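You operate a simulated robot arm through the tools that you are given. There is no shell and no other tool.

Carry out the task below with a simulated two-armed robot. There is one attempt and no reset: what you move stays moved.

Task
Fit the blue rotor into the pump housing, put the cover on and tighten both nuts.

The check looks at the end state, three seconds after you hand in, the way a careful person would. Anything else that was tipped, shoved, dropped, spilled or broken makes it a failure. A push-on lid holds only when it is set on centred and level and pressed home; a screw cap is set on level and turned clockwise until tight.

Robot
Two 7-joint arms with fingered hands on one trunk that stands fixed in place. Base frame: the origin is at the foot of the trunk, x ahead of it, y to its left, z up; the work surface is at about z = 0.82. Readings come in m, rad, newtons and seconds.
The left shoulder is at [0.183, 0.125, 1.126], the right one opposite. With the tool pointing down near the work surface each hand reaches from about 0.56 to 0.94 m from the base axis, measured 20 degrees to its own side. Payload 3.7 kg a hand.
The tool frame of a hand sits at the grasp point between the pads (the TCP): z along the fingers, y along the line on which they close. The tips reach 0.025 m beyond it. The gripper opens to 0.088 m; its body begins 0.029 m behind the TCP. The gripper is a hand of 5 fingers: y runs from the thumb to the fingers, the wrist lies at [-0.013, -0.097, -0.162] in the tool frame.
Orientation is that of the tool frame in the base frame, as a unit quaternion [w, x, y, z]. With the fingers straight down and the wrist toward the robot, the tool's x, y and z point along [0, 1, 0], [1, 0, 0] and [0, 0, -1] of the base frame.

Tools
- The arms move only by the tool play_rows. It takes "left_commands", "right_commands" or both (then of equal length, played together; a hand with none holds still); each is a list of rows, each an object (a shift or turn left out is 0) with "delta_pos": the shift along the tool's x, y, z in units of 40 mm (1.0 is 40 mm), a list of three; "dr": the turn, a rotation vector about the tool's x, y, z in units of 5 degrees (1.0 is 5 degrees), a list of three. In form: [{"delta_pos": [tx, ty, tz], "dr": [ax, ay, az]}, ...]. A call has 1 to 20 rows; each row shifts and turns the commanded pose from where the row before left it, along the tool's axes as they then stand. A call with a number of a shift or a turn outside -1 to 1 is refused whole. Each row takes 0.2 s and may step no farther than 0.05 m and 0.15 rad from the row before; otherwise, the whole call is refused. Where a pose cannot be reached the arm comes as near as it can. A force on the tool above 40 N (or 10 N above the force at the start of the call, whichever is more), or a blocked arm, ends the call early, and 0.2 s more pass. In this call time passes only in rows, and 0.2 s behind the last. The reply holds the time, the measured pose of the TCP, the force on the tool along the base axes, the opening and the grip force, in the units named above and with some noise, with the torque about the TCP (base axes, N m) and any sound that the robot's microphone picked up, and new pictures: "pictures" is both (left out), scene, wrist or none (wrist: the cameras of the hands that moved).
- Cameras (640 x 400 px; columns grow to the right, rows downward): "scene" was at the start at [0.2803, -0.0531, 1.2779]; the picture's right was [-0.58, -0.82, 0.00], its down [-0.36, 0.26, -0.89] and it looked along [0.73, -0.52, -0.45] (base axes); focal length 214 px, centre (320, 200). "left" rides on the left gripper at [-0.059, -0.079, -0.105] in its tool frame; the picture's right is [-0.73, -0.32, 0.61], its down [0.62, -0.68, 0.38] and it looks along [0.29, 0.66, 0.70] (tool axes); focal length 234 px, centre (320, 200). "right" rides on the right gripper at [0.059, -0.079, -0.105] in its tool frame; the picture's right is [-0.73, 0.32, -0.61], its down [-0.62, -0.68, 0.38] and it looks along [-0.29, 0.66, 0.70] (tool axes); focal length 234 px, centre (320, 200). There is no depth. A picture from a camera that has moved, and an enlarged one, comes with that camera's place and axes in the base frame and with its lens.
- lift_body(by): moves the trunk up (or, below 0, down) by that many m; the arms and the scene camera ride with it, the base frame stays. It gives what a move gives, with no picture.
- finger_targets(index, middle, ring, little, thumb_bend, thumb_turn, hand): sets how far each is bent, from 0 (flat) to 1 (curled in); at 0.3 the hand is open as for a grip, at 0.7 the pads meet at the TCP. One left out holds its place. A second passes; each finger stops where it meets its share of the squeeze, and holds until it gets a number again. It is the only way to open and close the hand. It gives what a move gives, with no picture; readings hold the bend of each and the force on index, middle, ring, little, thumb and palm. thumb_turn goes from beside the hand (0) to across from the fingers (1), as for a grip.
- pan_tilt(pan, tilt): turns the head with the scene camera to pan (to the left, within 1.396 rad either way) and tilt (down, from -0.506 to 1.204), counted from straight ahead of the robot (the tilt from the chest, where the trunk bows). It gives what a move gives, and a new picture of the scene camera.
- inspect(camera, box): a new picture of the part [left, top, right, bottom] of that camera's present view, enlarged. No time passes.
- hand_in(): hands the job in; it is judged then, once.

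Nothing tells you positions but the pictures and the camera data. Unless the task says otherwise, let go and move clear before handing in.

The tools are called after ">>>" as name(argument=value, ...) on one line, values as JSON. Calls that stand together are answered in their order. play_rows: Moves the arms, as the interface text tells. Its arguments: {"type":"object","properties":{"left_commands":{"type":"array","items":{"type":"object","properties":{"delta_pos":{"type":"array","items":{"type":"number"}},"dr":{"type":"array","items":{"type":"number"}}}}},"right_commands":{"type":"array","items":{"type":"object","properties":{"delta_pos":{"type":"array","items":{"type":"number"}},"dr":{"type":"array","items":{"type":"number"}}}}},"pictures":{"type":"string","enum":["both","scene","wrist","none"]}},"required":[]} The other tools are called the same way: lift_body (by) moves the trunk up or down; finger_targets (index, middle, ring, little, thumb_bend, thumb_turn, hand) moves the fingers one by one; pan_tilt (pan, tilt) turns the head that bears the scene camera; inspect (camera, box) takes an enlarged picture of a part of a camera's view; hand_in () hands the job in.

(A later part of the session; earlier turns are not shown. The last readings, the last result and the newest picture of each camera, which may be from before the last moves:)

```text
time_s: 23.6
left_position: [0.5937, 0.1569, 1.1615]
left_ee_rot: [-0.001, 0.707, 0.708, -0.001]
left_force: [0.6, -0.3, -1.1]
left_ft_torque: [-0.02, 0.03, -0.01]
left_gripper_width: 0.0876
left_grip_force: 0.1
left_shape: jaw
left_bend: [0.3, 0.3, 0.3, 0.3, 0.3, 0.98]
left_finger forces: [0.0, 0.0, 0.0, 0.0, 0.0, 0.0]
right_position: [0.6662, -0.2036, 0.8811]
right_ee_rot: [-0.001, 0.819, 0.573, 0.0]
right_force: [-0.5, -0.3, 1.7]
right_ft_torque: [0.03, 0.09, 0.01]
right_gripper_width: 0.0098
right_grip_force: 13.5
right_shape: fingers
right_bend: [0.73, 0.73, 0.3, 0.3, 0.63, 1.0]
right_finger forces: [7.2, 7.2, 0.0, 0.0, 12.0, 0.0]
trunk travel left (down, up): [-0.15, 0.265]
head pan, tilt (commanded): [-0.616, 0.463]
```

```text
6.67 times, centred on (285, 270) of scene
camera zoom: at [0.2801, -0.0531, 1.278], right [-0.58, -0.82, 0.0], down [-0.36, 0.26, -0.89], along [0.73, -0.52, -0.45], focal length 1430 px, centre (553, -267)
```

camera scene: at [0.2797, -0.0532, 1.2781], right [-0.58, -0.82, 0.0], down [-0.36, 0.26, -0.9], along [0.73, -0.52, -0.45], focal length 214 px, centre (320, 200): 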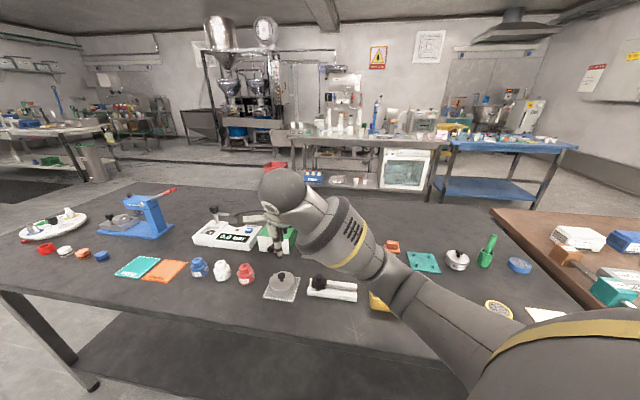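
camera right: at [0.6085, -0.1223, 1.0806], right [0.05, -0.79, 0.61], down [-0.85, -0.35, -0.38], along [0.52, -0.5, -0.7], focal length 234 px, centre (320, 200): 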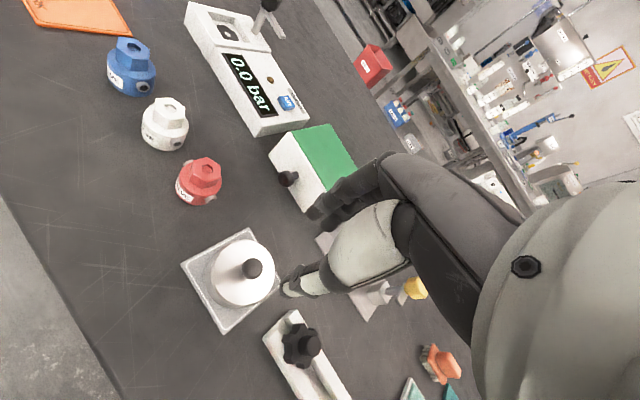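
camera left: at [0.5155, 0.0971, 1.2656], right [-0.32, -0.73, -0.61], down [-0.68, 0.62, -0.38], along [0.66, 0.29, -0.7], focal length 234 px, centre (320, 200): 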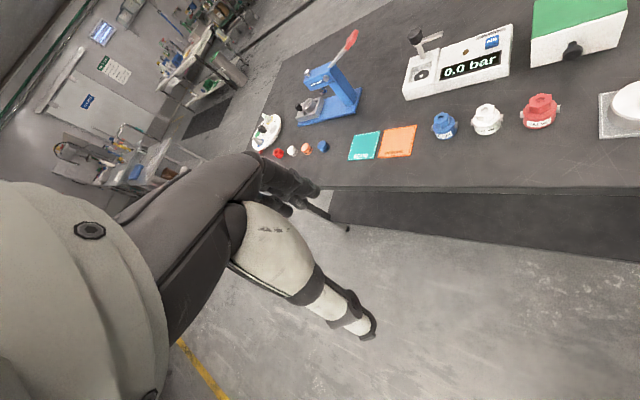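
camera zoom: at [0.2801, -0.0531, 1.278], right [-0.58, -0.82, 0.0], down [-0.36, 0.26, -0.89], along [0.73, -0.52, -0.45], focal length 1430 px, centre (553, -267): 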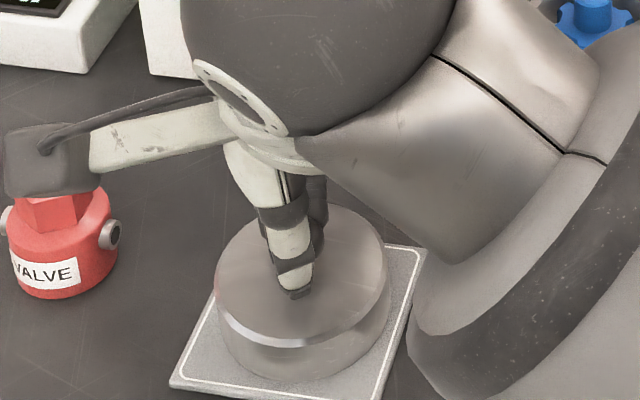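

The knob is gripped firmly (thumb 12 N against index and middle 7 N each). I'll lift slowly.

>>> play_rows(right_commands=[{"delta_pos": [0, 0, -0.2]}, {"delta_pos": [0, 0, -0.4]}], pictures="none")

>>> inspect(camera="right", box=[200, 180, 360, 340])

>>> inspect(camera="scene", box=[250, 240, 320, 300])

```text
time_s: 24.2
left_position: [0.5917, 0.157, 1.1621]
left_ee_rot: [0.001, 0.707, 0.708, 0.0]
left_force: [0.1, 0.1, 0.6]
left_ft_torque: [-0.03, 0.02, -0.02]
left_gripper_width: 0.0877
left_grip_force: 0.0
left_shape: jaw
left_bend: [0.3, 0.3, 0.3, 0.3, 0.3, 0.98]
left_finger forces: [0.0, 0.0, 0.0, 0.1, 0.1, 0.2]
right_position: [0.666, -0.2038, 0.9059]
right_ee_rot: [0.0, 0.819, 0.573, 0.0]
right_force: [0.1, -0.5, -0.6]
right_ft_torque: [0.0, -0.02, 0.02]
right_gripper_width: 0.0095
right_grip_force: 14.0
right_shape: fingers
right_bend: [0.73, 0.73, 0.3, 0.3, 0.63, 1.0]
right_finger forces: [7.3, 7.5, 0.0, 0.0, 12.0, 0.1]
trunk travel left (down, up): [-0.15, 0.265]
head pan, tilt (commanded): [-0.616, 0.463]
```

```text
2.50 times, centred on (280, 260) of right
camera zoom: at [0.6115, -0.1218, 1.0091], right [0.06, -0.79, 0.61], down [-0.85, -0.35, -0.38], along [0.52, -0.5, -0.7], focal length 585 px, centre (420, 50)
```

zoom: 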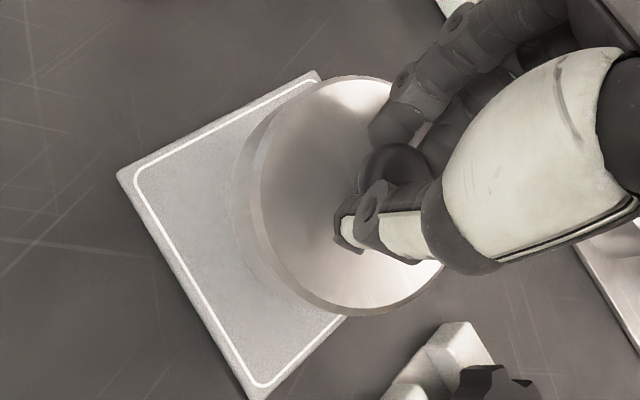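

```text
6.67 times, centred on (285, 270) of scene
camera zoom: at [0.2802, -0.0531, 1.278], right [-0.58, -0.82, 0.0], down [-0.36, 0.26, -0.89], along [0.73, -0.52, -0.45], focal length 1430 px, centre (553, -267)
```

zoom: 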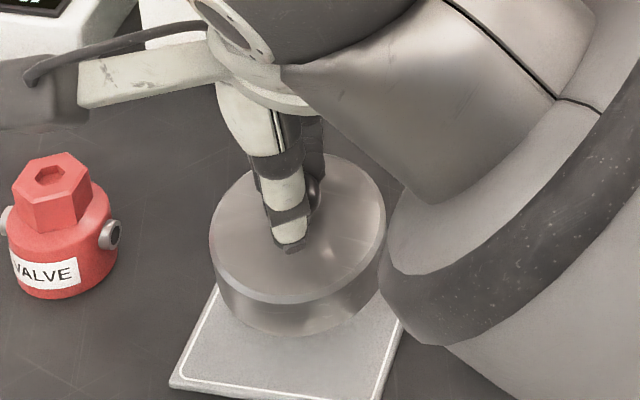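

The cover is up and clear of its tray. I'll raise it above the nut tops and carry it over the housing.

>>> play_rows(right_commands=[{"delta_pos": [0, 0, -0.9]}, {"delta_pos": [0, 0, -0.95]}, {"delta_pos": [-0.5, 0.36, 0]}, {"delta_pos": [-0.75, 0.54, 0]}, {"delta_pos": [-0.75, 0.54, 0]}, {"delta_pos": [-0.75, 0.54, 0]}, {"delta_pos": [-0.6, 0.43, 0]}, {"delta_pos": [-0.36, 0.26, 0]}])

>>> inspect(camera="right", box=[180, 180, 360, 340])

>>> inspect(camera="scene", box=[295, 205, 365, 270])

```text
time_s: 26.0
left_position: [0.593, 0.1569, 1.1604]
left_ee_rot: [0.0, 0.707, 0.707, 0.0]
left_force: [0.0, 0.0, 0.1]
left_ft_torque: [0.02, -0.01, 0.03]
left_gripper_width: 0.0876
left_grip_force: 0.1
left_shape: jaw
left_bend: [0.3, 0.3, 0.3, 0.3, 0.3, 0.98]
left_finger forces: [0.0, 0.0, 0.1, 0.0, 0.1, 0.0]
right_position: [0.7161, -0.3804, 0.9784]
right_ee_rot: [-0.001, 0.819, 0.574, 0.0]
right_force: [-0.4, 0.1, -1.1]
right_ft_torque: [-0.02, 0.0, -0.02]
right_gripper_width: 0.0095
right_grip_force: 13.3
right_shape: fingers
right_bend: [0.73, 0.73, 0.3, 0.3, 0.63, 1.0]
right_finger forces: [7.6, 7.6, 0.0, 0.0, 11.9, 0.0]
trunk travel left (down, up): [-0.15, 0.265]
head pan, tilt (commanded): [-0.616, 0.463]
camera scene: at [0.2804, -0.0532, 1.2779], right [-0.58, -0.82, 0.0], down [-0.36, 0.26, -0.89], along [0.73, -0.52, -0.45], focal length 214 px, centre (320, 200)
camera right: at [0.6625, -0.2986, 1.0811], right [0.06, -0.79, 0.61], down [-0.85, -0.35, -0.38], along [0.52, -0.5, -0.7], focal length 234 px, centre (320, 200)
```

scene: 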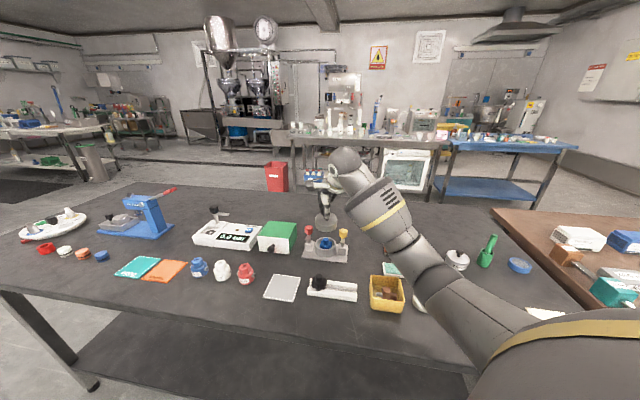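
right: 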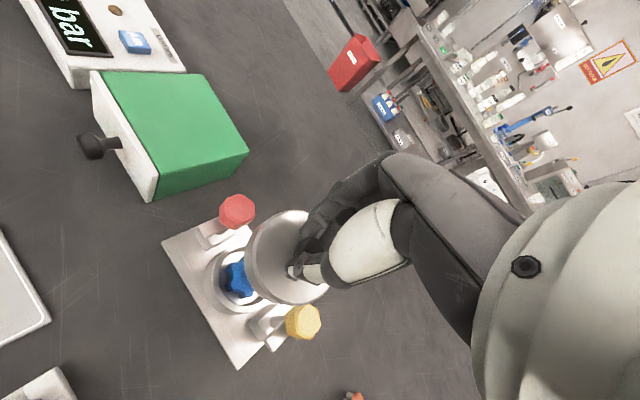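

```text
2.50 times, centred on (270, 260) of right
camera zoom: at [0.6625, -0.2986, 1.0811], right [0.06, -0.79, 0.61], down [-0.85, -0.35, -0.38], along [0.52, -0.5, -0.7], focal length 585 px, centre (445, 50)
```

zoom: 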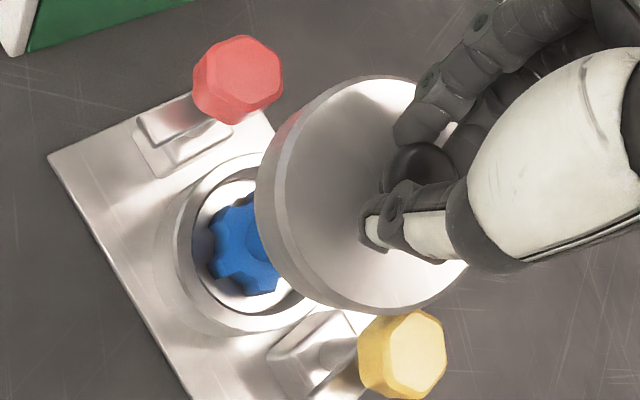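

```text
6.15 times, centred on (330, 238) of scene
camera zoom: at [0.2804, -0.0532, 1.2779], right [-0.58, -0.82, 0.0], down [-0.36, 0.26, -0.89], along [0.73, -0.52, -0.45], focal length 1320 px, centre (258, -31)
```

zoom: 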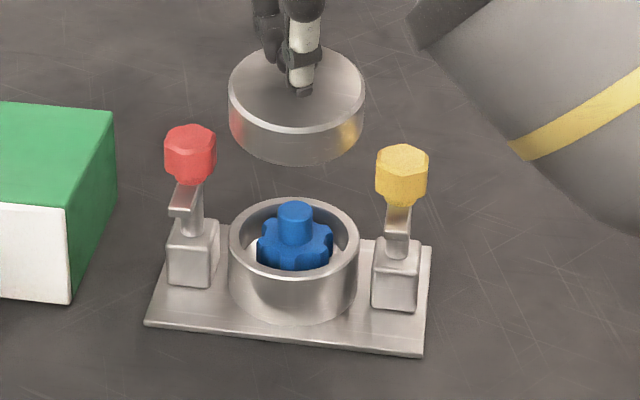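

The cover's diameter equals the bowl's outer diameter (about 67 mm) and it is centred within about a millimetre in the scene view. I'll lower to just above the rim and check again.

>>> play_rows(right_commands=[{"delta_pos": [0.018, 0, 0.4]}, {"delta_pos": [0, 0, 0.5]}, {"delta_pos": [0, 0, 0.4]}], pictures="none")

>>> inspect(camera="right", box=[200, 180, 360, 320])

>>> inspect(camera="scene", box=[305, 220, 350, 260])

```text
time_s: 26.8
left_position: [0.5931, 0.1572, 1.1611]
left_ee_rot: [0.0, 0.707, 0.708, 0.0]
left_force: [0.3, -0.5, 0.3]
left_ft_torque: [0.02, 0.0, -0.02]
left_gripper_width: 0.0879
left_grip_force: 0.1
left_shape: jaw
left_bend: [0.3, 0.3, 0.3, 0.3, 0.3, 0.98]
left_finger forces: [0.1, 0.1, 0.1, 0.0, 0.1, 0.0]
right_position: [0.7141, -0.3797, 0.9265]
right_ee_rot: [0.0, 0.819, 0.573, 0.0]
right_force: [-0.4, -0.7, -0.3]
right_ft_torque: [-0.02, -0.03, 0.0]
right_gripper_width: 0.0094
right_grip_force: 13.3
right_shape: fingers
right_bend: [0.73, 0.73, 0.3, 0.3, 0.63, 1.0]
right_finger forces: [7.6, 7.5, 0.1, 0.0, 11.8, 0.0]
trunk travel left (down, up): [-0.15, 0.265]
head pan, tilt (commanded): [-0.616, 0.463]
```

```text
2.86 times, centred on (280, 250) of right
camera zoom: at [0.6604, -0.298, 1.0302], right [0.06, -0.79, 0.61], down [-0.85, -0.35, -0.38], along [0.52, -0.5, -0.7], focal length 669 px, centre (434, 57)
```

zoom: 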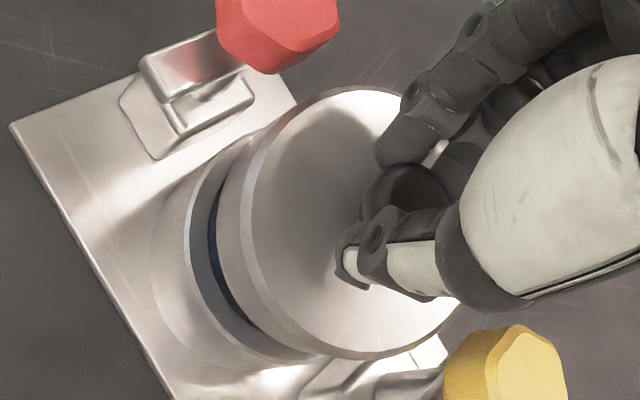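

```text
10.00 times, centred on (328, 240) of scene
camera zoom: at [0.2806, -0.0532, 1.2778], right [-0.58, -0.82, 0.0], down [-0.36, 0.26, -0.89], along [0.73, -0.52, -0.45], focal length 2145 px, centre (245, -200)
```

zoom: 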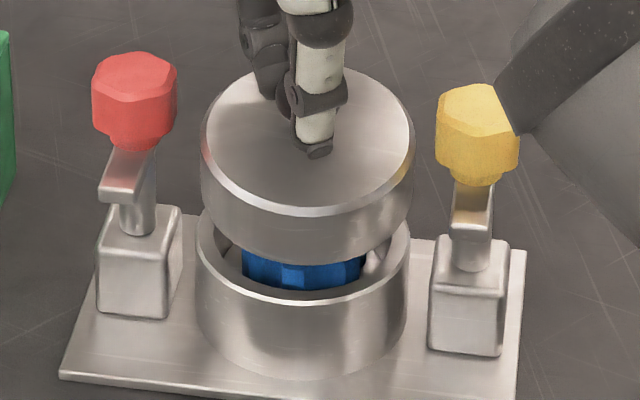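

The cover is level and about 1 mm off to the right; I'll correct that and continue down in small steps.

>>> play_rows(right_commands=[{"delta_pos": [0.024, 0.015, 0.1]}, {"delta_pos": [0, 0, 0.1]}, {"delta_pos": [0, 0, 0.05]}], pictures="none")

>>> inspect(camera="right", box=[200, 180, 360, 320])

>>> inspect(camera="scene", box=[305, 220, 350, 260])

```text
time_s: 27.6
left_position: [0.5934, 0.1574, 1.1601]
left_ee_rot: [0.0, 0.706, 0.708, 0.001]
left_force: [-0.1, 0.6, 0.5]
left_ft_torque: [-0.01, 0.01, -0.02]
left_gripper_width: 0.0871
left_grip_force: 0.2
left_shape: jaw
left_bend: [0.3, 0.3, 0.3, 0.3, 0.3, 0.98]
left_finger forces: [0.1, 0.0, 0.0, 0.1, 0.0, 0.0]
right_position: [0.7158, -0.3783, 0.9162]
right_ee_rot: [-0.001, 0.819, 0.574, -0.001]
right_force: [-0.5, 0.4, -0.6]
right_ft_torque: [0.0, 0.01, 0.01]
right_gripper_width: 0.0095
right_grip_force: 13.5
right_shape: fingers
right_bend: [0.73, 0.73, 0.3, 0.3, 0.63, 1.0]
right_finger forces: [7.6, 7.5, 0.1, 0.0, 11.7, 0.1]
trunk travel left (down, up): [-0.15, 0.265]
head pan, tilt (commanded): [-0.616, 0.463]
```

```text
2.86 times, centred on (280, 250) of right
camera zoom: at [0.6621, -0.297, 1.0201], right [0.06, -0.79, 0.61], down [-0.85, -0.35, -0.38], along [0.52, -0.5, -0.7], focal length 669 px, centre (434, 57)
```

zoom: 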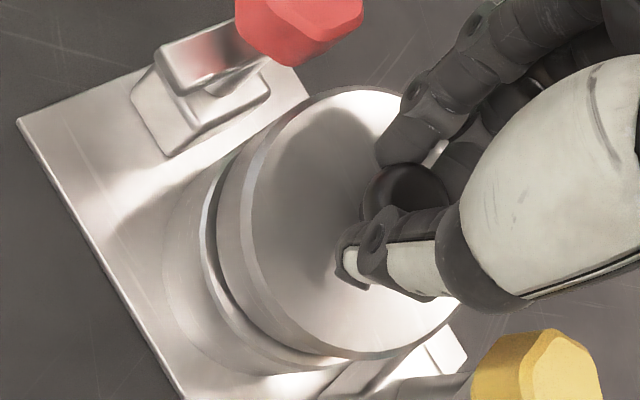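

```text
10.00 times, centred on (328, 240) of scene
camera zoom: at [0.2804, -0.0532, 1.2779], right [-0.58, -0.82, 0.0], down [-0.36, 0.26, -0.89], along [0.73, -0.52, -0.45], focal length 2145 px, centre (245, -200)
```

zoom: 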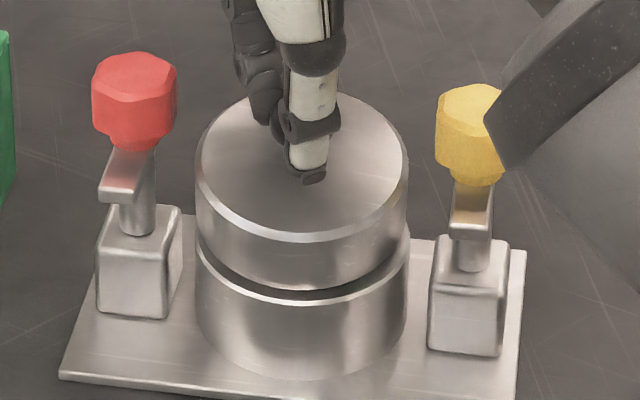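

Now the cover is within about half a millimetre of centre with roughly 4 mm of gap left. Continuing down gently.

>>> play_rows(right_commands=[{"delta_pos": [0, 0, 0.05]}, {"delta_pos": [0, 0, 0.05]}], pictures="none")

>>> inspect(camera="scene", box=[305, 220, 350, 260])

```text
time_s: 28.2
left_position: [0.593, 0.1573, 1.1624]
left_ee_rot: [0.0, 0.707, 0.707, 0.0]
left_force: [-0.4, 0.5, -0.5]
left_ft_torque: [-0.04, -0.02, -0.03]
left_gripper_width: 0.0874
left_grip_force: 0.0
left_shape: jaw
left_bend: [0.3, 0.3, 0.3, 0.3, 0.3, 0.98]
left_finger forces: [0.0, 0.0, 0.0, 0.0, 0.0, 0.0]
right_position: [0.7157, -0.3772, 0.9121]
right_ee_rot: [0.0, 0.819, 0.574, 0.0]
right_force: [0.7, -0.2, 0.8]
right_ft_torque: [0.0, 0.03, 0.01]
right_gripper_width: 0.0094
right_grip_force: 13.4
right_shape: fingers
right_bend: [0.73, 0.73, 0.3, 0.3, 0.63, 1.0]
right_finger forces: [7.7, 7.8, 0.0, 0.1, 11.4, 0.0]
trunk travel left (down, up): [-0.15, 0.265]
head pan, tilt (commanded): [-0.616, 0.463]
```

```text
10.00 times, centred on (328, 240) of scene
camera zoom: at [0.2801, -0.0531, 1.278], right [-0.58, -0.82, 0.0], down [-0.36, 0.26, -0.89], along [0.73, -0.52, -0.45], focal length 2145 px, centre (245, -200)
```

zoom: 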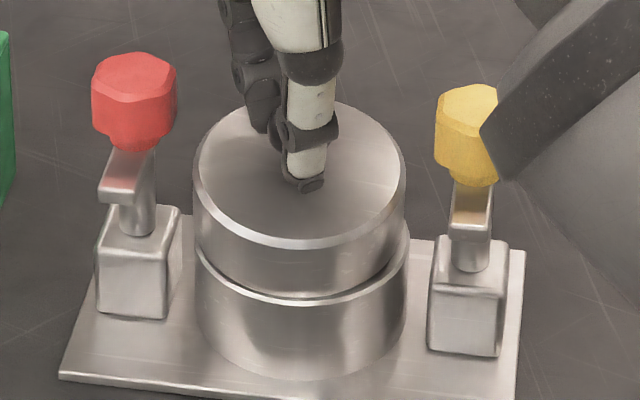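

>>> play_rows(right_commands=[{"delta_pos": [-0.018, 0, 0.05]}, {"delta_pos": [0, 0, 0.05]}], pictures="none")

>>> inspect(camera="scene", box=[305, 220, 350, 260])

>>> inspect(camera="right", box=[200, 180, 360, 320])

```text
time_s: 28.8
left_position: [0.5922, 0.1569, 1.1618]
left_ee_rot: [0.0, 0.706, 0.708, 0.0]
left_force: [0.3, -0.1, -0.2]
left_ft_torque: [-0.03, -0.02, -0.02]
left_gripper_width: 0.0875
left_grip_force: 0.1
left_shape: jaw
left_bend: [0.3, 0.3, 0.3, 0.3, 0.3, 0.98]
left_finger forces: [0.0, 0.0, 0.0, 0.0, 0.0, 0.1]
right_position: [0.7164, -0.3777, 0.9089]
right_ee_rot: [0.001, 0.819, 0.573, 0.001]
right_force: [1.1, -0.9, 3.6]
right_ft_torque: [0.05, 0.11, -0.05]
right_gripper_width: 0.0094
right_grip_force: 14.2
right_shape: fingers
right_bend: [0.73, 0.73, 0.3, 0.3, 0.63, 1.0]
right_finger forces: [8.2, 8.7, 0.0, 0.1, 11.5, 0.1]
trunk travel left (down, up): [-0.15, 0.265]
head pan, tilt (commanded): [-0.616, 0.463]
```

```text
10.00 times, centred on (328, 240) of scene
camera zoom: at [0.2798, -0.053, 1.2781], right [-0.58, -0.82, 0.0], down [-0.36, 0.26, -0.9], along [0.73, -0.52, -0.45], focal length 2145 px, centre (245, -200)
```

zoom: 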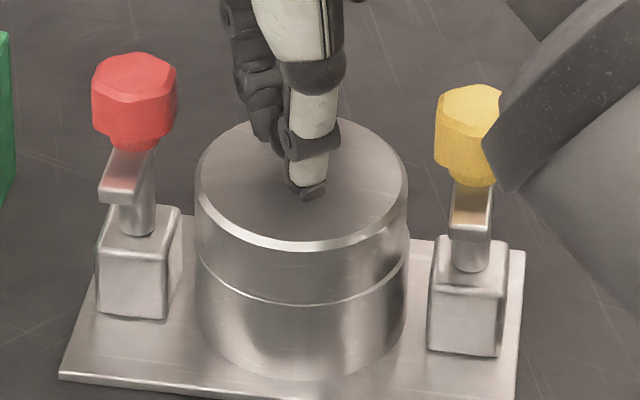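

```text
2.86 times, centred on (280, 250) of right
camera zoom: at [0.6617, -0.2973, 1.0139], right [0.05, -0.79, 0.61], down [-0.85, -0.35, -0.38], along [0.52, -0.5, -0.7], focal length 669 px, centre (434, 57)
```

zoom: 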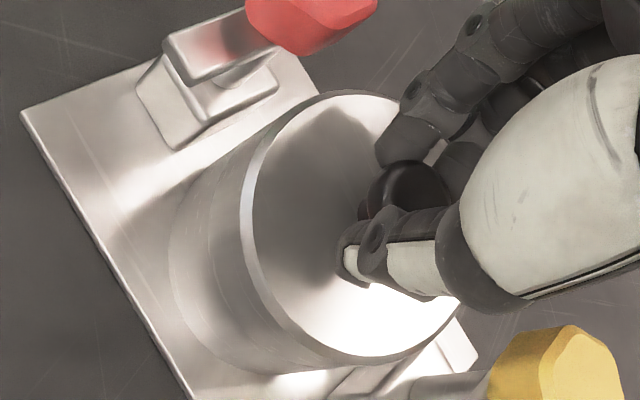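

The cover has landed flush and concentric on the bowl (3.6 N). I'll press it down to seat it fully.

>>> play_rows(right_commands=[{"delta_pos": [0, 0, 0.05]}, {"delta_pos": [0, 0, 0.05]}, {"delta_pos": [0, 0, 0.05]}], pictures="none")

>>> inspect(camera="scene", box=[305, 220, 350, 260])

```text
time_s: 29.6
left_position: [0.5916, 0.1583, 1.1614]
left_ee_rot: [0.001, 0.706, 0.708, 0.0]
left_force: [0.1, -1.2, -0.5]
left_ft_torque: [-0.03, 0.03, -0.04]
left_gripper_width: 0.0873
left_grip_force: 0.0
left_shape: jaw
left_bend: [0.3, 0.3, 0.3, 0.3, 0.3, 0.98]
left_finger forces: [0.1, 0.0, 0.1, 0.0, 0.0, 0.0]
right_position: [0.715, -0.3807, 0.9056]
right_ee_rot: [0.002, 0.82, 0.573, 0.002]
right_force: [3.5, -1.3, 12.1]
right_ft_torque: [0.01, -0.05, 0.01]
right_gripper_width: 0.0087
right_grip_force: 15.6
right_shape: fingers
right_bend: [0.74, 0.74, 0.3, 0.3, 0.64, 1.0]
right_finger forces: [9.9, 10.6, 0.1, 0.1, 10.4, 0.0]
trunk travel left (down, up): [-0.15, 0.265]
head pan, tilt (commanded): [-0.616, 0.463]
```

```text
10.00 times, centred on (328, 240) of scene
camera zoom: at [0.2793, -0.0526, 1.2784], right [-0.58, -0.82, 0.0], down [-0.36, 0.26, -0.9], along [0.73, -0.52, -0.45], focal length 2145 px, centre (245, -200)
```

zoom: 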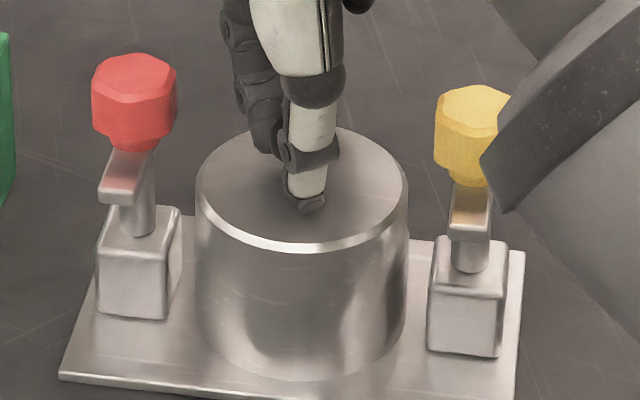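

The seam has closed completely at 12 N, so the cover is home. I'll release the knob and back straight up.

>>> play_rows(right_commands=[{"delta_pos": [0, 0, -0.08]}], pictures="none")

>>> finger_targets(hand="right", index=0.48, middle=0.48, thumb_bend=0.48)

>>> play_rows(right_commands=[{"delta_pos": [0, 0, -0.3]}, {"delta_pos": [0, 0, -0.6]}, {"delta_pos": [0, 0, -0.8]}])

>>> inspect(camera="scene", box=[305, 220, 350, 260])

>>> inspect(camera="right", box=[180, 180, 360, 340])

```text
time_s: 30.0
left_position: [0.5933, 0.1574, 1.1604]
left_ee_rot: [0.0, 0.706, 0.708, -0.001]
left_force: [0.8, -0.4, 0.3]
left_ft_torque: [-0.01, 0.01, -0.02]
left_gripper_width: 0.0877
left_grip_force: 0.1
left_shape: jaw
left_bend: [0.3, 0.3, 0.3, 0.3, 0.3, 0.98]
left_finger forces: [0.1, 0.1, 0.1, 0.0, 0.0, 0.1]
right_position: [0.715, -0.38, 0.9055]
right_ee_rot: [-0.001, 0.819, 0.574, -0.001]
right_force: [3.2, -0.8, 5.9]
right_ft_torque: [0.03, 0.01, -0.01]
right_gripper_width: 0.0088
right_grip_force: 15.8
right_shape: fingers
right_bend: [0.74, 0.74, 0.3, 0.3, 0.64, 1.0]
right_finger forces: [9.4, 10.1, 0.0, 0.1, 11.7, 0.0]
trunk travel left (down, up): [-0.15, 0.265]
head pan, tilt (commanded): [-0.616, 0.463]
```

```text
time_s: 31.0
left_position: [0.5924, 0.1563, 1.1603]
left_ee_rot: [0.0, 0.706, 0.708, 0.0]
left_force: [0.3, -0.6, 0.1]
left_ft_torque: [0.0, 0.0, -0.03]
left_gripper_width: 0.0878
left_grip_force: 0.0
left_shape: jaw
left_bend: [0.3, 0.3, 0.3, 0.3, 0.3, 0.98]
left_finger forces: [0.0, 0.0, 0.1, 0.1, 0.0, 0.0]
right_position: [0.7154, -0.3795, 0.906]
right_ee_rot: [-0.001, 0.819, 0.574, -0.001]
right_force: [-0.3, -0.7, -0.3]
right_ft_torque: [0.04, -0.03, 0.01]
right_gripper_width: 0.0455
right_grip_force: 0.0
right_shape: fingers
right_bend: [0.48, 0.48, 0.3, 0.3, 0.48, 1.0]
right_finger forces: [0.0, 0.1, 0.0, 0.0, 0.0, 0.0]
trunk travel left (down, up): [-0.15, 0.265]
head pan, tilt (commanded): [-0.616, 0.463]
```

```text
time_s: 31.8
left_position: [0.5932, 0.157, 1.1606]
left_ee_rot: [0.0, 0.706, 0.708, 0.0]
left_force: [0.1, -0.1, 0.7]
left_ft_torque: [0.03, 0.0, 0.0]
left_gripper_width: 0.0877
left_grip_force: 0.0
left_shape: jaw
left_bend: [0.3, 0.3, 0.3, 0.3, 0.3, 0.98]
left_finger forces: [0.0, 0.0, 0.0, 0.1, 0.0, 0.0]
right_position: [0.7181, -0.379, 0.9724]
right_ee_rot: [0.0, 0.819, 0.574, 0.0]
right_force: [-0.5, 0.8, -0.7]
right_ft_torque: [0.05, -0.01, 0.02]
right_gripper_width: 0.0454
right_grip_force: 0.1
right_shape: fingers
right_bend: [0.48, 0.48, 0.3, 0.3, 0.48, 1.0]
right_finger forces: [0.0, 0.1, 0.0, 0.0, 0.1, 0.0]
trunk travel left (down, up): [-0.15, 0.265]
head pan, tilt (commanded): [-0.616, 0.463]
camera scene: at [0.2798, -0.053, 1.2781], right [-0.58, -0.82, 0.0], down [-0.36, 0.26, -0.9], along [0.73, -0.52, -0.45], focal length 214 px, centre (320, 200)
camera right: at [0.663, -0.2977, 1.0774], right [0.06, -0.79, 0.61], down [-0.85, -0.35, -0.38], along [0.52, -0.5, -0.7], focal length 234 px, centre (320, 200)
```

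scene: 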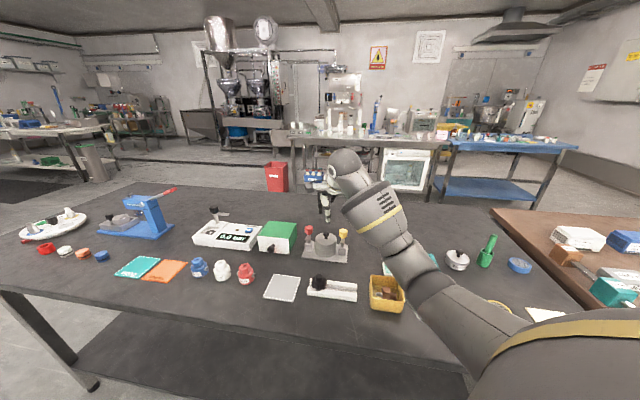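
right: 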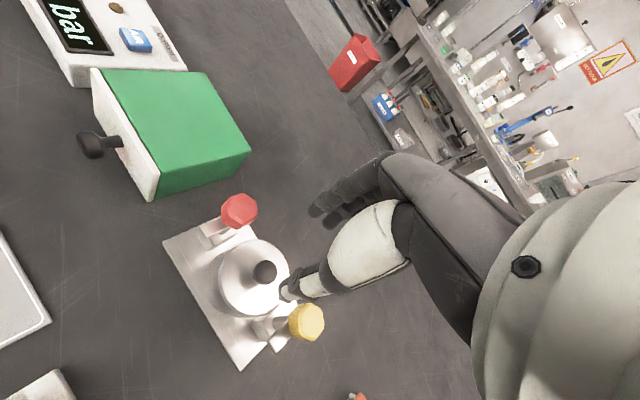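

```text
10.00 times, centred on (328, 240) of scene
camera zoom: at [0.2798, -0.053, 1.2781], right [-0.58, -0.82, 0.0], down [-0.36, 0.26, -0.9], along [0.73, -0.52, -0.45], focal length 2145 px, centre (245, -200)
```

zoom: 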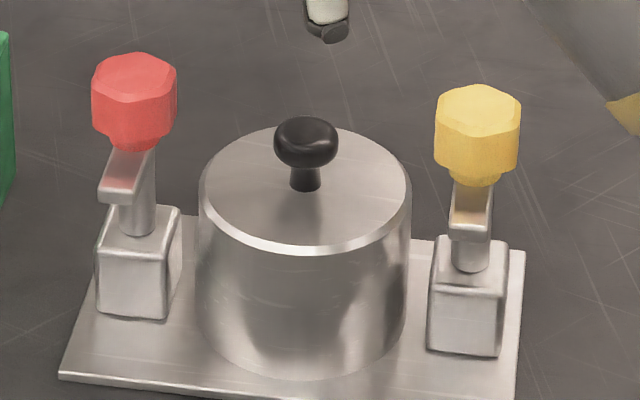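

```text
2.50 times, centred on (270, 260) of right
camera zoom: at [0.663, -0.2977, 1.0774], right [0.06, -0.79, 0.61], down [-0.85, -0.35, -0.38], along [0.52, -0.5, -0.7], focal length 585 px, centre (445, 50)
```

zoom: 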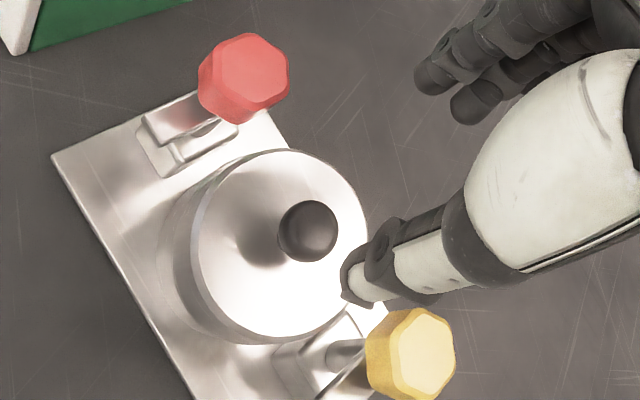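

The cover sits centred and level. Now the nuts: I'll look closely at each nut's hex orientation and the clamp fingers below them.

>>> inspect(camera="right", box=[270, 290, 340, 355])

>>> inspect(camera="right", box=[195, 185, 265, 255])

>>> inspect(camera="scene", box=[335, 222, 355, 258])

>>> inspect(camera="scene", box=[300, 218, 320, 254])

```text
6.15 times, centred on (305, 322) of right
camera zoom: at [0.663, -0.2977, 1.0774], right [0.06, -0.79, 0.61], down [-0.85, -0.35, -0.38], along [0.52, -0.5, -0.7], focal length 1441 px, centre (412, -554)
```

zoom: 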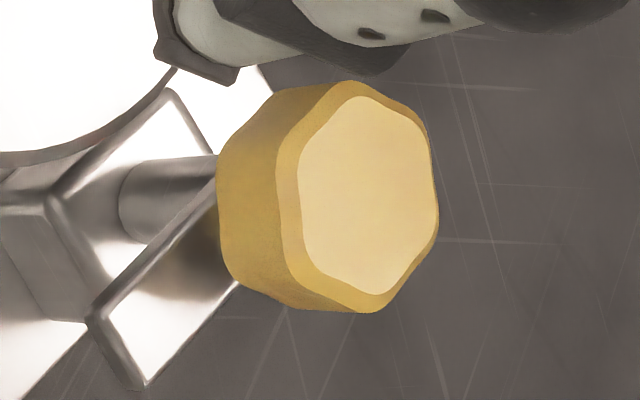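

```text
5.71 times, centred on (230, 220) of right
camera zoom: at [0.663, -0.2977, 1.0774], right [0.06, -0.79, 0.61], down [-0.85, -0.35, -0.38], along [0.52, -0.5, -0.7], focal length 1338 px, centre (834, 86)
```

zoom: 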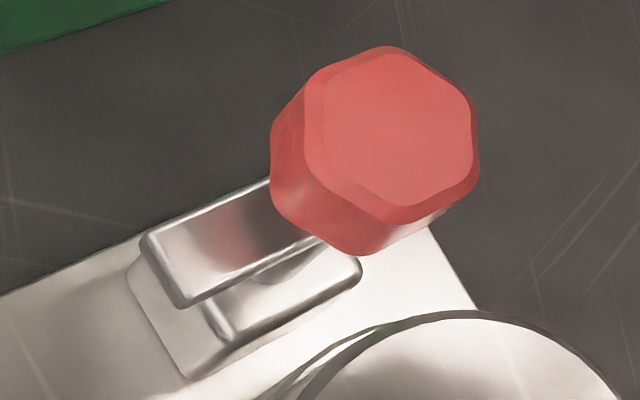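

```text
11.11 times, centred on (345, 240) of scene
camera zoom: at [0.2798, -0.053, 1.2781], right [-0.58, -0.82, 0.0], down [-0.36, 0.26, -0.9], along [0.73, -0.52, -0.45], focal length 2383 px, centre (42, -244)
```

zoom: 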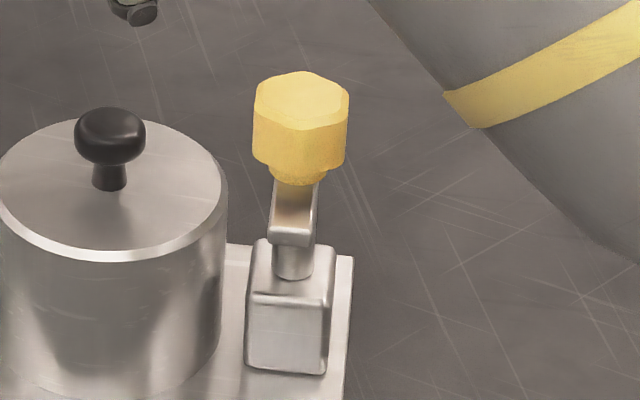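

```text
11.11 times, centred on (310, 236) of scene
camera zoom: at [0.2798, -0.053, 1.2781], right [-0.58, -0.82, 0.0], down [-0.36, 0.26, -0.9], along [0.73, -0.52, -0.45], focal length 2383 px, centre (431, -200)
```

zoom: 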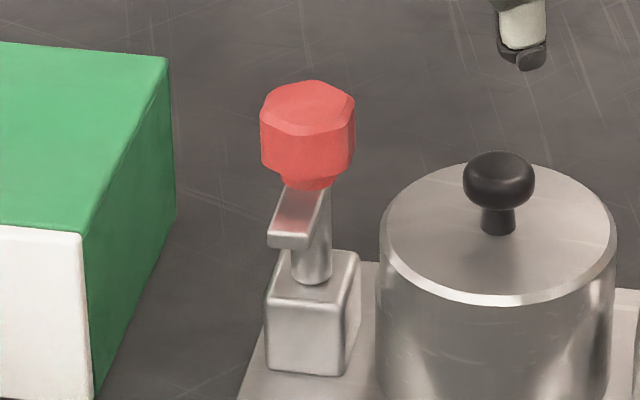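

Both nuts are rounded hexes with a clamp finger under each; their tops are at about z 0.907. I take the yellow one at (0.676, -0.420) and the red at (0.750, -0.345). I'll move over the yellow nut with the hand yawed to face its flats.

>>> play_rows(right_commands=[{"dr": [0, 0, -0.8]}, {"dr": [0, 0, -0.8]}, {"dr": [0, 0, -0.8]}, {"dr": [0, 0, -0.8]}, {"delta_pos": [-0.494, -0.4725, 0]}, {"delta_pos": [-0.494, -0.4725, 0]}], pictures="none")

>>> inspect(camera="right", box=[200, 180, 360, 320])

>>> inspect(camera="scene", box=[305, 205, 375, 265])

```text
time_s: 33.2
left_position: [0.5928, 0.1553, 1.1613]
left_ee_rot: [0.001, 0.707, 0.707, 0.0]
left_force: [0.3, 0.7, 0.0]
left_ft_torque: [-0.01, -0.01, 0.03]
left_gripper_width: 0.0877
left_grip_force: 0.1
left_shape: jaw
left_bend: [0.3, 0.3, 0.3, 0.3, 0.3, 0.98]
left_finger forces: [0.0, 0.1, 0.0, 0.1, 0.0, 0.0]
right_position: [0.6754, -0.4155, 0.9747]
right_ee_rot: [-0.001, 0.731, 0.683, 0.0]
right_force: [0.3, -0.2, -0.1]
right_ft_torque: [-0.02, -0.01, 0.02]
right_gripper_width: 0.0453
right_grip_force: 0.1
right_shape: fingers
right_bend: [0.48, 0.48, 0.3, 0.3, 0.48, 1.0]
right_finger forces: [0.0, 0.1, 0.0, 0.0, 0.1, 0.0]
trunk travel left (down, up): [-0.15, 0.265]
head pan, tilt (commanded): [-0.616, 0.463]
```

```text
2.86 times, centred on (280, 250) of right
camera zoom: at [0.6003, -0.3525, 1.0784], right [0.27, -0.75, 0.61], down [-0.72, -0.58, -0.38], along [0.64, -0.33, -0.7], focal length 669 px, centre (434, 57)
```

zoom: 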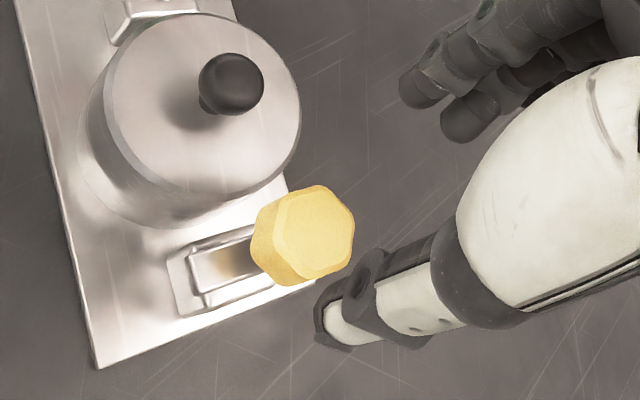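

```text
6.67 times, centred on (340, 235) of scene
camera zoom: at [0.28, -0.0532, 1.2781], right [-0.58, -0.82, 0.0], down [-0.36, 0.26, -0.89], along [0.73, -0.52, -0.45], focal length 1430 px, centre (187, -33)
```

zoom: 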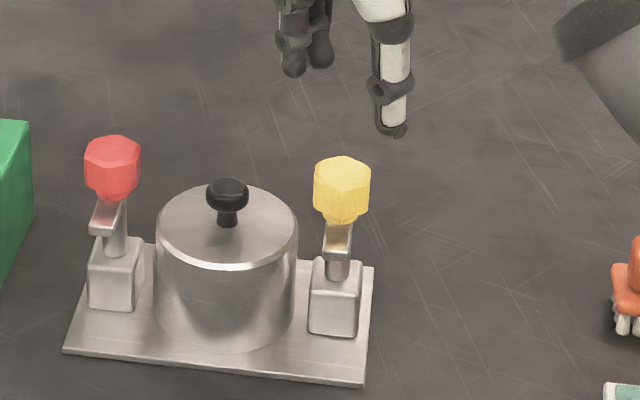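

The hand is centred over the yellow nut to within 1 mm and the flats face the pads. I'll lower so the tips straddle the nut but stay above the clamp finger, then close.

>>> play_rows(right_commands=[{"delta_pos": [0, 0.025, 0.5]}, {"delta_pos": [0, 0, 0.5]}, {"delta_pos": [0, 0, 0.32]}], pictures="none")

>>> inspect(camera="right", box=[220, 180, 360, 300])

>>> inspect(camera="scene", box=[315, 205, 375, 260])

```text
time_s: 34.0
left_position: [0.5924, 0.1564, 1.1617]
left_ee_rot: [0.0, 0.706, 0.708, -0.001]
left_force: [0.3, 0.7, -0.1]
left_ft_torque: [-0.06, -0.01, 0.04]
left_gripper_width: 0.0874
left_grip_force: 0.1
left_shape: jaw
left_bend: [0.3, 0.3, 0.3, 0.3, 0.3, 0.98]
left_finger forces: [0.0, 0.0, 0.0, 0.1, 0.1, 0.0]
right_position: [0.6763, -0.4154, 0.9224]
right_ee_rot: [-0.001, 0.731, 0.682, 0.0]
right_force: [0.3, -0.3, 0.7]
right_ft_torque: [-0.01, 0.01, 0.01]
right_gripper_width: 0.0453
right_grip_force: 0.1
right_shape: fingers
right_bend: [0.48, 0.48, 0.3, 0.3, 0.48, 1.0]
right_finger forces: [0.0, 0.0, 0.0, 0.0, 0.1, 0.0]
trunk travel left (down, up): [-0.15, 0.265]
head pan, tilt (commanded): [-0.616, 0.463]
```

```text
3.33 times, centred on (290, 240) of right
camera zoom: at [0.6016, -0.3528, 1.0262], right [0.27, -0.75, 0.61], down [-0.72, -0.57, -0.38], along [0.63, -0.33, -0.7], focal length 781 px, centre (420, 67)
```

zoom: 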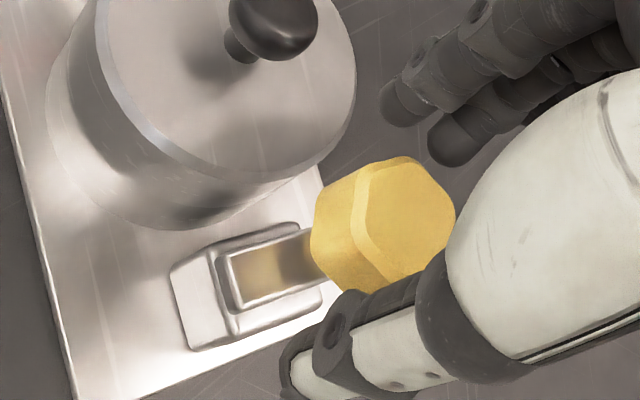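

```text
7.27 times, centred on (345, 232) of scene
camera zoom: at [0.2803, -0.0531, 1.2779], right [-0.58, -0.82, 0.0], down [-0.36, 0.26, -0.89], along [0.73, -0.52, -0.45], focal length 1560 px, centre (138, -36)
```

zoom: 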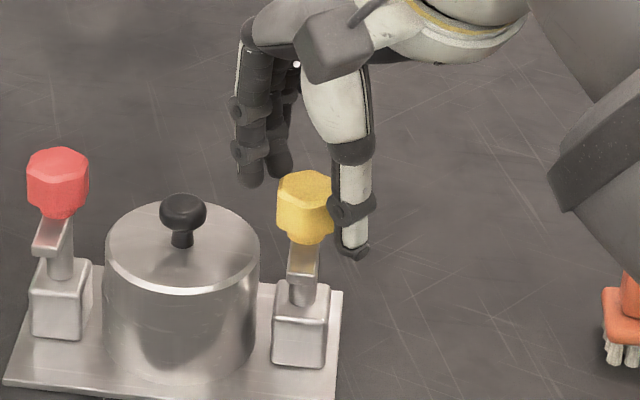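

Positioned around the yellow nut. I'll close on it.

>>> finger_targets(hand="right", index=0.8, middle=0.8, thumb_bend=0.8)

>>> inspect(camera="right", box=[220, 180, 360, 300])

>>> inspect(camera="scene", box=[315, 205, 375, 260])

```text
time_s: 35.0
left_position: [0.5937, 0.1572, 1.1615]
left_ee_rot: [0.0, 0.706, 0.708, 0.0]
left_force: [-0.5, -0.4, -0.3]
left_ft_torque: [-0.02, 0.01, 0.01]
left_gripper_width: 0.0873
left_grip_force: 0.1
left_shape: jaw
left_bend: [0.3, 0.3, 0.3, 0.3, 0.3, 0.98]
left_finger forces: [0.0, 0.0, 0.0, 0.0, 0.1, 0.1]
right_position: [0.6759, -0.4159, 0.9213]
right_ee_rot: [0.0, 0.731, 0.682, -0.001]
right_force: [2.2, -1.3, -2.5]
right_ft_torque: [-0.1, -0.02, 0.01]
right_gripper_width: 0.0151
right_grip_force: 16.7
right_shape: fingers
right_bend: [0.6, 0.62, 0.3, 0.3, 0.64, 1.0]
right_finger forces: [8.0, 9.9, 0.0, 0.0, 14.9, 0.0]
trunk travel left (down, up): [-0.15, 0.265]
head pan, tilt (commanded): [-0.616, 0.463]
```

```text
3.33 times, centred on (290, 240) of right
camera zoom: at [0.602, -0.3531, 1.0258], right [0.27, -0.75, 0.61], down [-0.72, -0.57, -0.38], along [0.63, -0.33, -0.7], focal length 781 px, centre (420, 67)
```

zoom: 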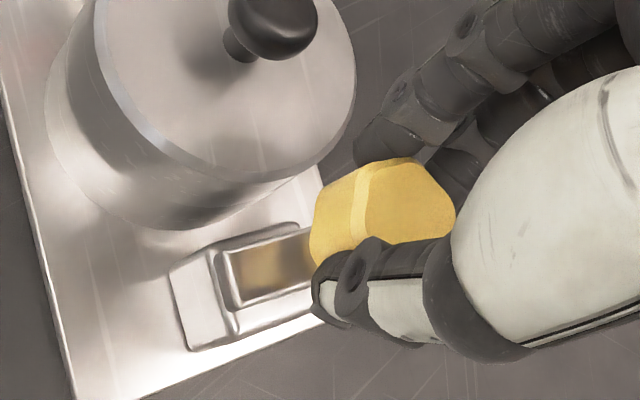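

```text
7.27 times, centred on (345, 232) of scene
camera zoom: at [0.2809, -0.0535, 1.2777], right [-0.58, -0.82, 0.0], down [-0.36, 0.26, -0.89], along [0.73, -0.52, -0.45], focal length 1560 px, centre (138, -36)
```

zoom: 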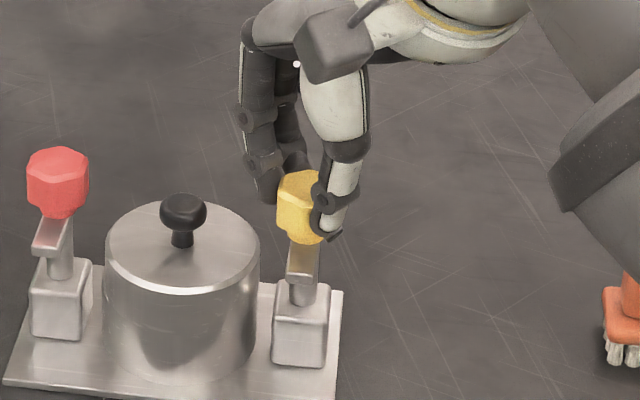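

The nut is gripped (15 N thumb). I'll turn it 20 degrees clockwise about its own axis as a test, and see whether the clamp finger turns with it.

>>> play_rows(right_commands=[{"delta_pos": [0, 0.009, 0], "dr": [0, 0, 1]}, {"delta_pos": [0, 0.009, 0], "dr": [0, 0, 1]}, {"delta_pos": [0, 0.009, 0], "dr": [0, 0, 1]}, {"delta_pos": [0, 0.009, 0], "dr": [0, 0, 1]}], pictures="none")

>>> inspect(camera="right", box=[220, 180, 360, 300])

>>> inspect(camera="scene", box=[315, 205, 375, 260])

```text
time_s: 36.0
left_position: [0.592, 0.1553, 1.1611]
left_ee_rot: [0.0, 0.706, 0.708, 0.0]
left_force: [-0.6, -0.8, -0.2]
left_ft_torque: [-0.01, -0.03, 0.0]
left_gripper_width: 0.0873
left_grip_force: 0.0
left_shape: jaw
left_bend: [0.3, 0.3, 0.3, 0.3, 0.3, 0.98]
left_finger forces: [0.0, 0.0, 0.1, 0.1, 0.0, 0.0]
right_position: [0.6773, -0.4176, 0.9209]
right_ee_rot: [-0.001, 0.839, 0.544, 0.0]
right_force: [-0.8, -2.1, -1.1]
right_ft_torque: [-0.05, 0.04, 0.03]
right_gripper_width: 0.0152
right_grip_force: 15.6
right_shape: fingers
right_bend: [0.6, 0.62, 0.3, 0.3, 0.64, 1.0]
right_finger forces: [7.2, 9.1, 0.0, 0.0, 15.7, 0.0]
trunk travel left (down, up): [-0.15, 0.265]
head pan, tilt (commanded): [-0.616, 0.463]
```

```text
3.33 times, centred on (290, 240) of right
camera zoom: at [0.63, -0.3316, 1.0255], right [0.0, -0.79, 0.61], down [-0.88, -0.29, -0.38], along [0.48, -0.53, -0.7], focal length 781 px, centre (420, 67)
```

zoom: 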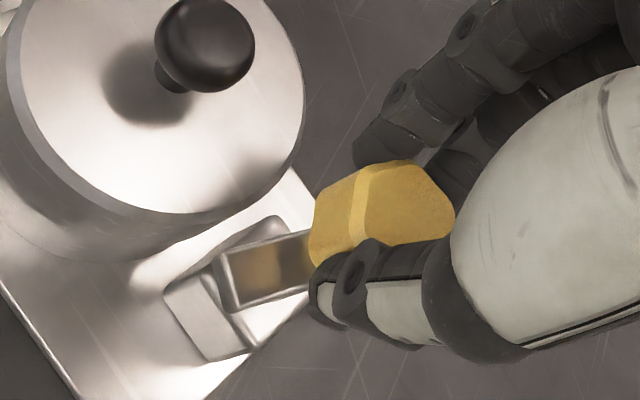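

```text
7.27 times, centred on (345, 232) of scene
camera zoom: at [0.2803, -0.0534, 1.2779], right [-0.58, -0.82, 0.0], down [-0.36, 0.26, -0.89], along [0.73, -0.52, -0.45], focal length 1560 px, centre (138, -36)
```

zoom: 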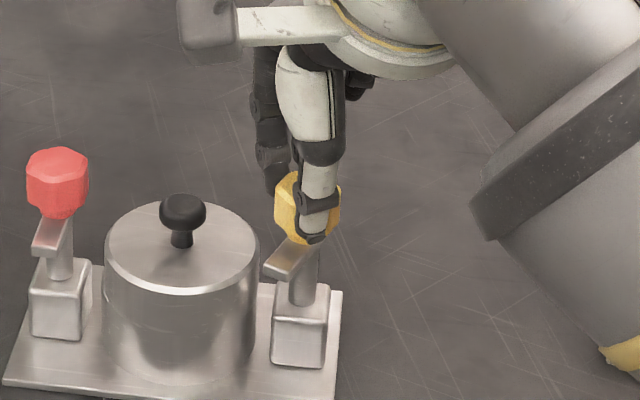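

The clamp finger swings with the nut, and clockwise brings the yellow one toward the cover, as it should. I'll keep turning clockwise.

>>> play_rows(right_commands=[{"delta_pos": [0, 0.009, 0], "dr": [0, 0, 1]}, {"delta_pos": [0, 0.009, 0], "dr": [0, 0, 1]}, {"delta_pos": [0, 0.009, 0], "dr": [0, 0, 1]}, {"delta_pos": [0, 0.009, 0], "dr": [0, 0, 1]}, {"delta_pos": [0, 0.009, 0], "dr": [0, 0, 1]}, {"delta_pos": [0, 0.009, 0], "dr": [0, 0, 1]}, {"delta_pos": [0, 0.009, 0], "dr": [0, 0, 1]}, {"delta_pos": [0, 0.009, 0], "dr": [0, 0, 1]}])

>>> inspect(camera="right", box=[220, 180, 360, 300])

>>> inspect(camera="scene", box=[315, 205, 375, 260])

```text
time_s: 37.8
left_position: [0.5933, 0.1561, 1.1607]
left_ee_rot: [0.0, 0.706, 0.708, 0.0]
left_force: [0.3, 0.1, 1.4]
left_ft_torque: [-0.02, -0.02, -0.02]
left_gripper_width: 0.0878
left_grip_force: 0.1
left_shape: jaw
left_bend: [0.3, 0.3, 0.3, 0.3, 0.3, 0.98]
left_finger forces: [0.1, 0.0, 0.0, 0.0, 0.0, 0.1]
right_position: [0.6805, -0.4183, 0.9215]
right_ee_rot: [-0.001, 0.974, 0.225, -0.001]
right_force: [-4.0, -0.5, 0.4]
right_ft_torque: [0.02, 0.11, 0.01]
right_gripper_width: 0.0149
right_grip_force: 16.9
right_shape: fingers
right_bend: [0.71, 0.62, 0.3, 0.3, 0.64, 1.0]
right_finger forces: [6.3, 9.6, 0.0, 0.0, 16.9, 0.1]
trunk travel left (down, up): [-0.15, 0.265]
head pan, tilt (commanded): [-0.616, 0.463]
camera scene: at [0.2798, -0.0532, 1.278], right [-0.58, -0.82, 0.0], down [-0.36, 0.26, -0.9], along [0.73, -0.52, -0.45], focal length 214 px, centre (320, 200)
camera right: at [0.6985, -0.3224, 1.0253], right [-0.51, -0.61, 0.61], down [-0.86, 0.34, -0.38], along [0.03, -0.72, -0.7], focal length 234 px, centre (320, 200)
```

scene: 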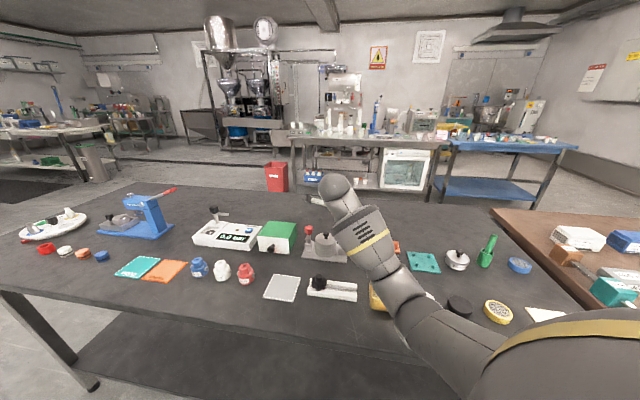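
right: 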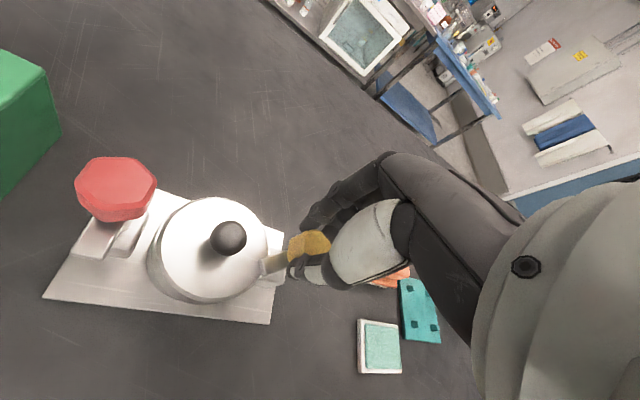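

```text
3.33 times, centred on (290, 240) of right
camera zoom: at [0.6985, -0.3224, 1.0253], right [-0.51, -0.61, 0.61], down [-0.86, 0.34, -0.38], along [0.03, -0.72, -0.7], focal length 781 px, centre (420, 67)
```

zoom: 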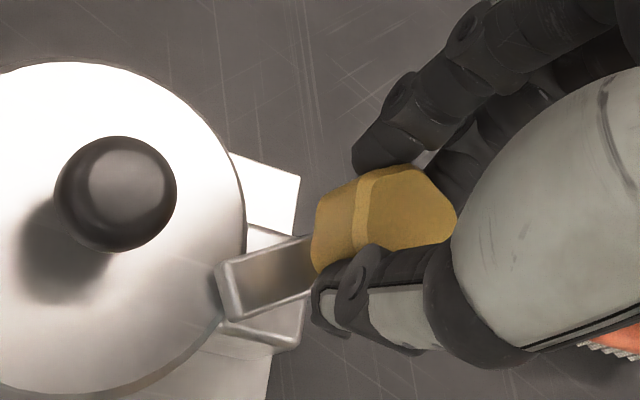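

```text
7.27 times, centred on (345, 232) of scene
camera zoom: at [0.2798, -0.0532, 1.278], right [-0.58, -0.82, 0.0], down [-0.36, 0.26, -0.9], along [0.73, -0.52, -0.45], focal length 1560 px, centre (138, -36)
```

zoom: 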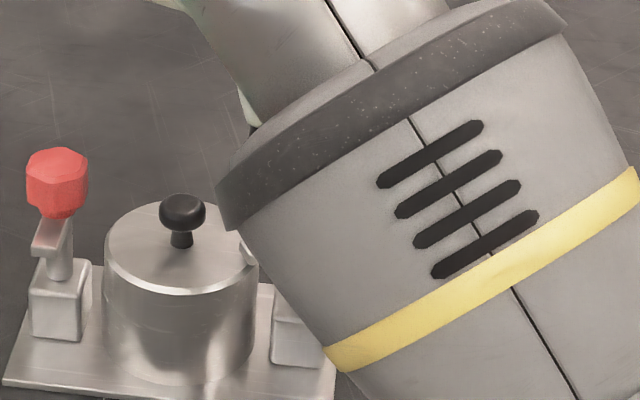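

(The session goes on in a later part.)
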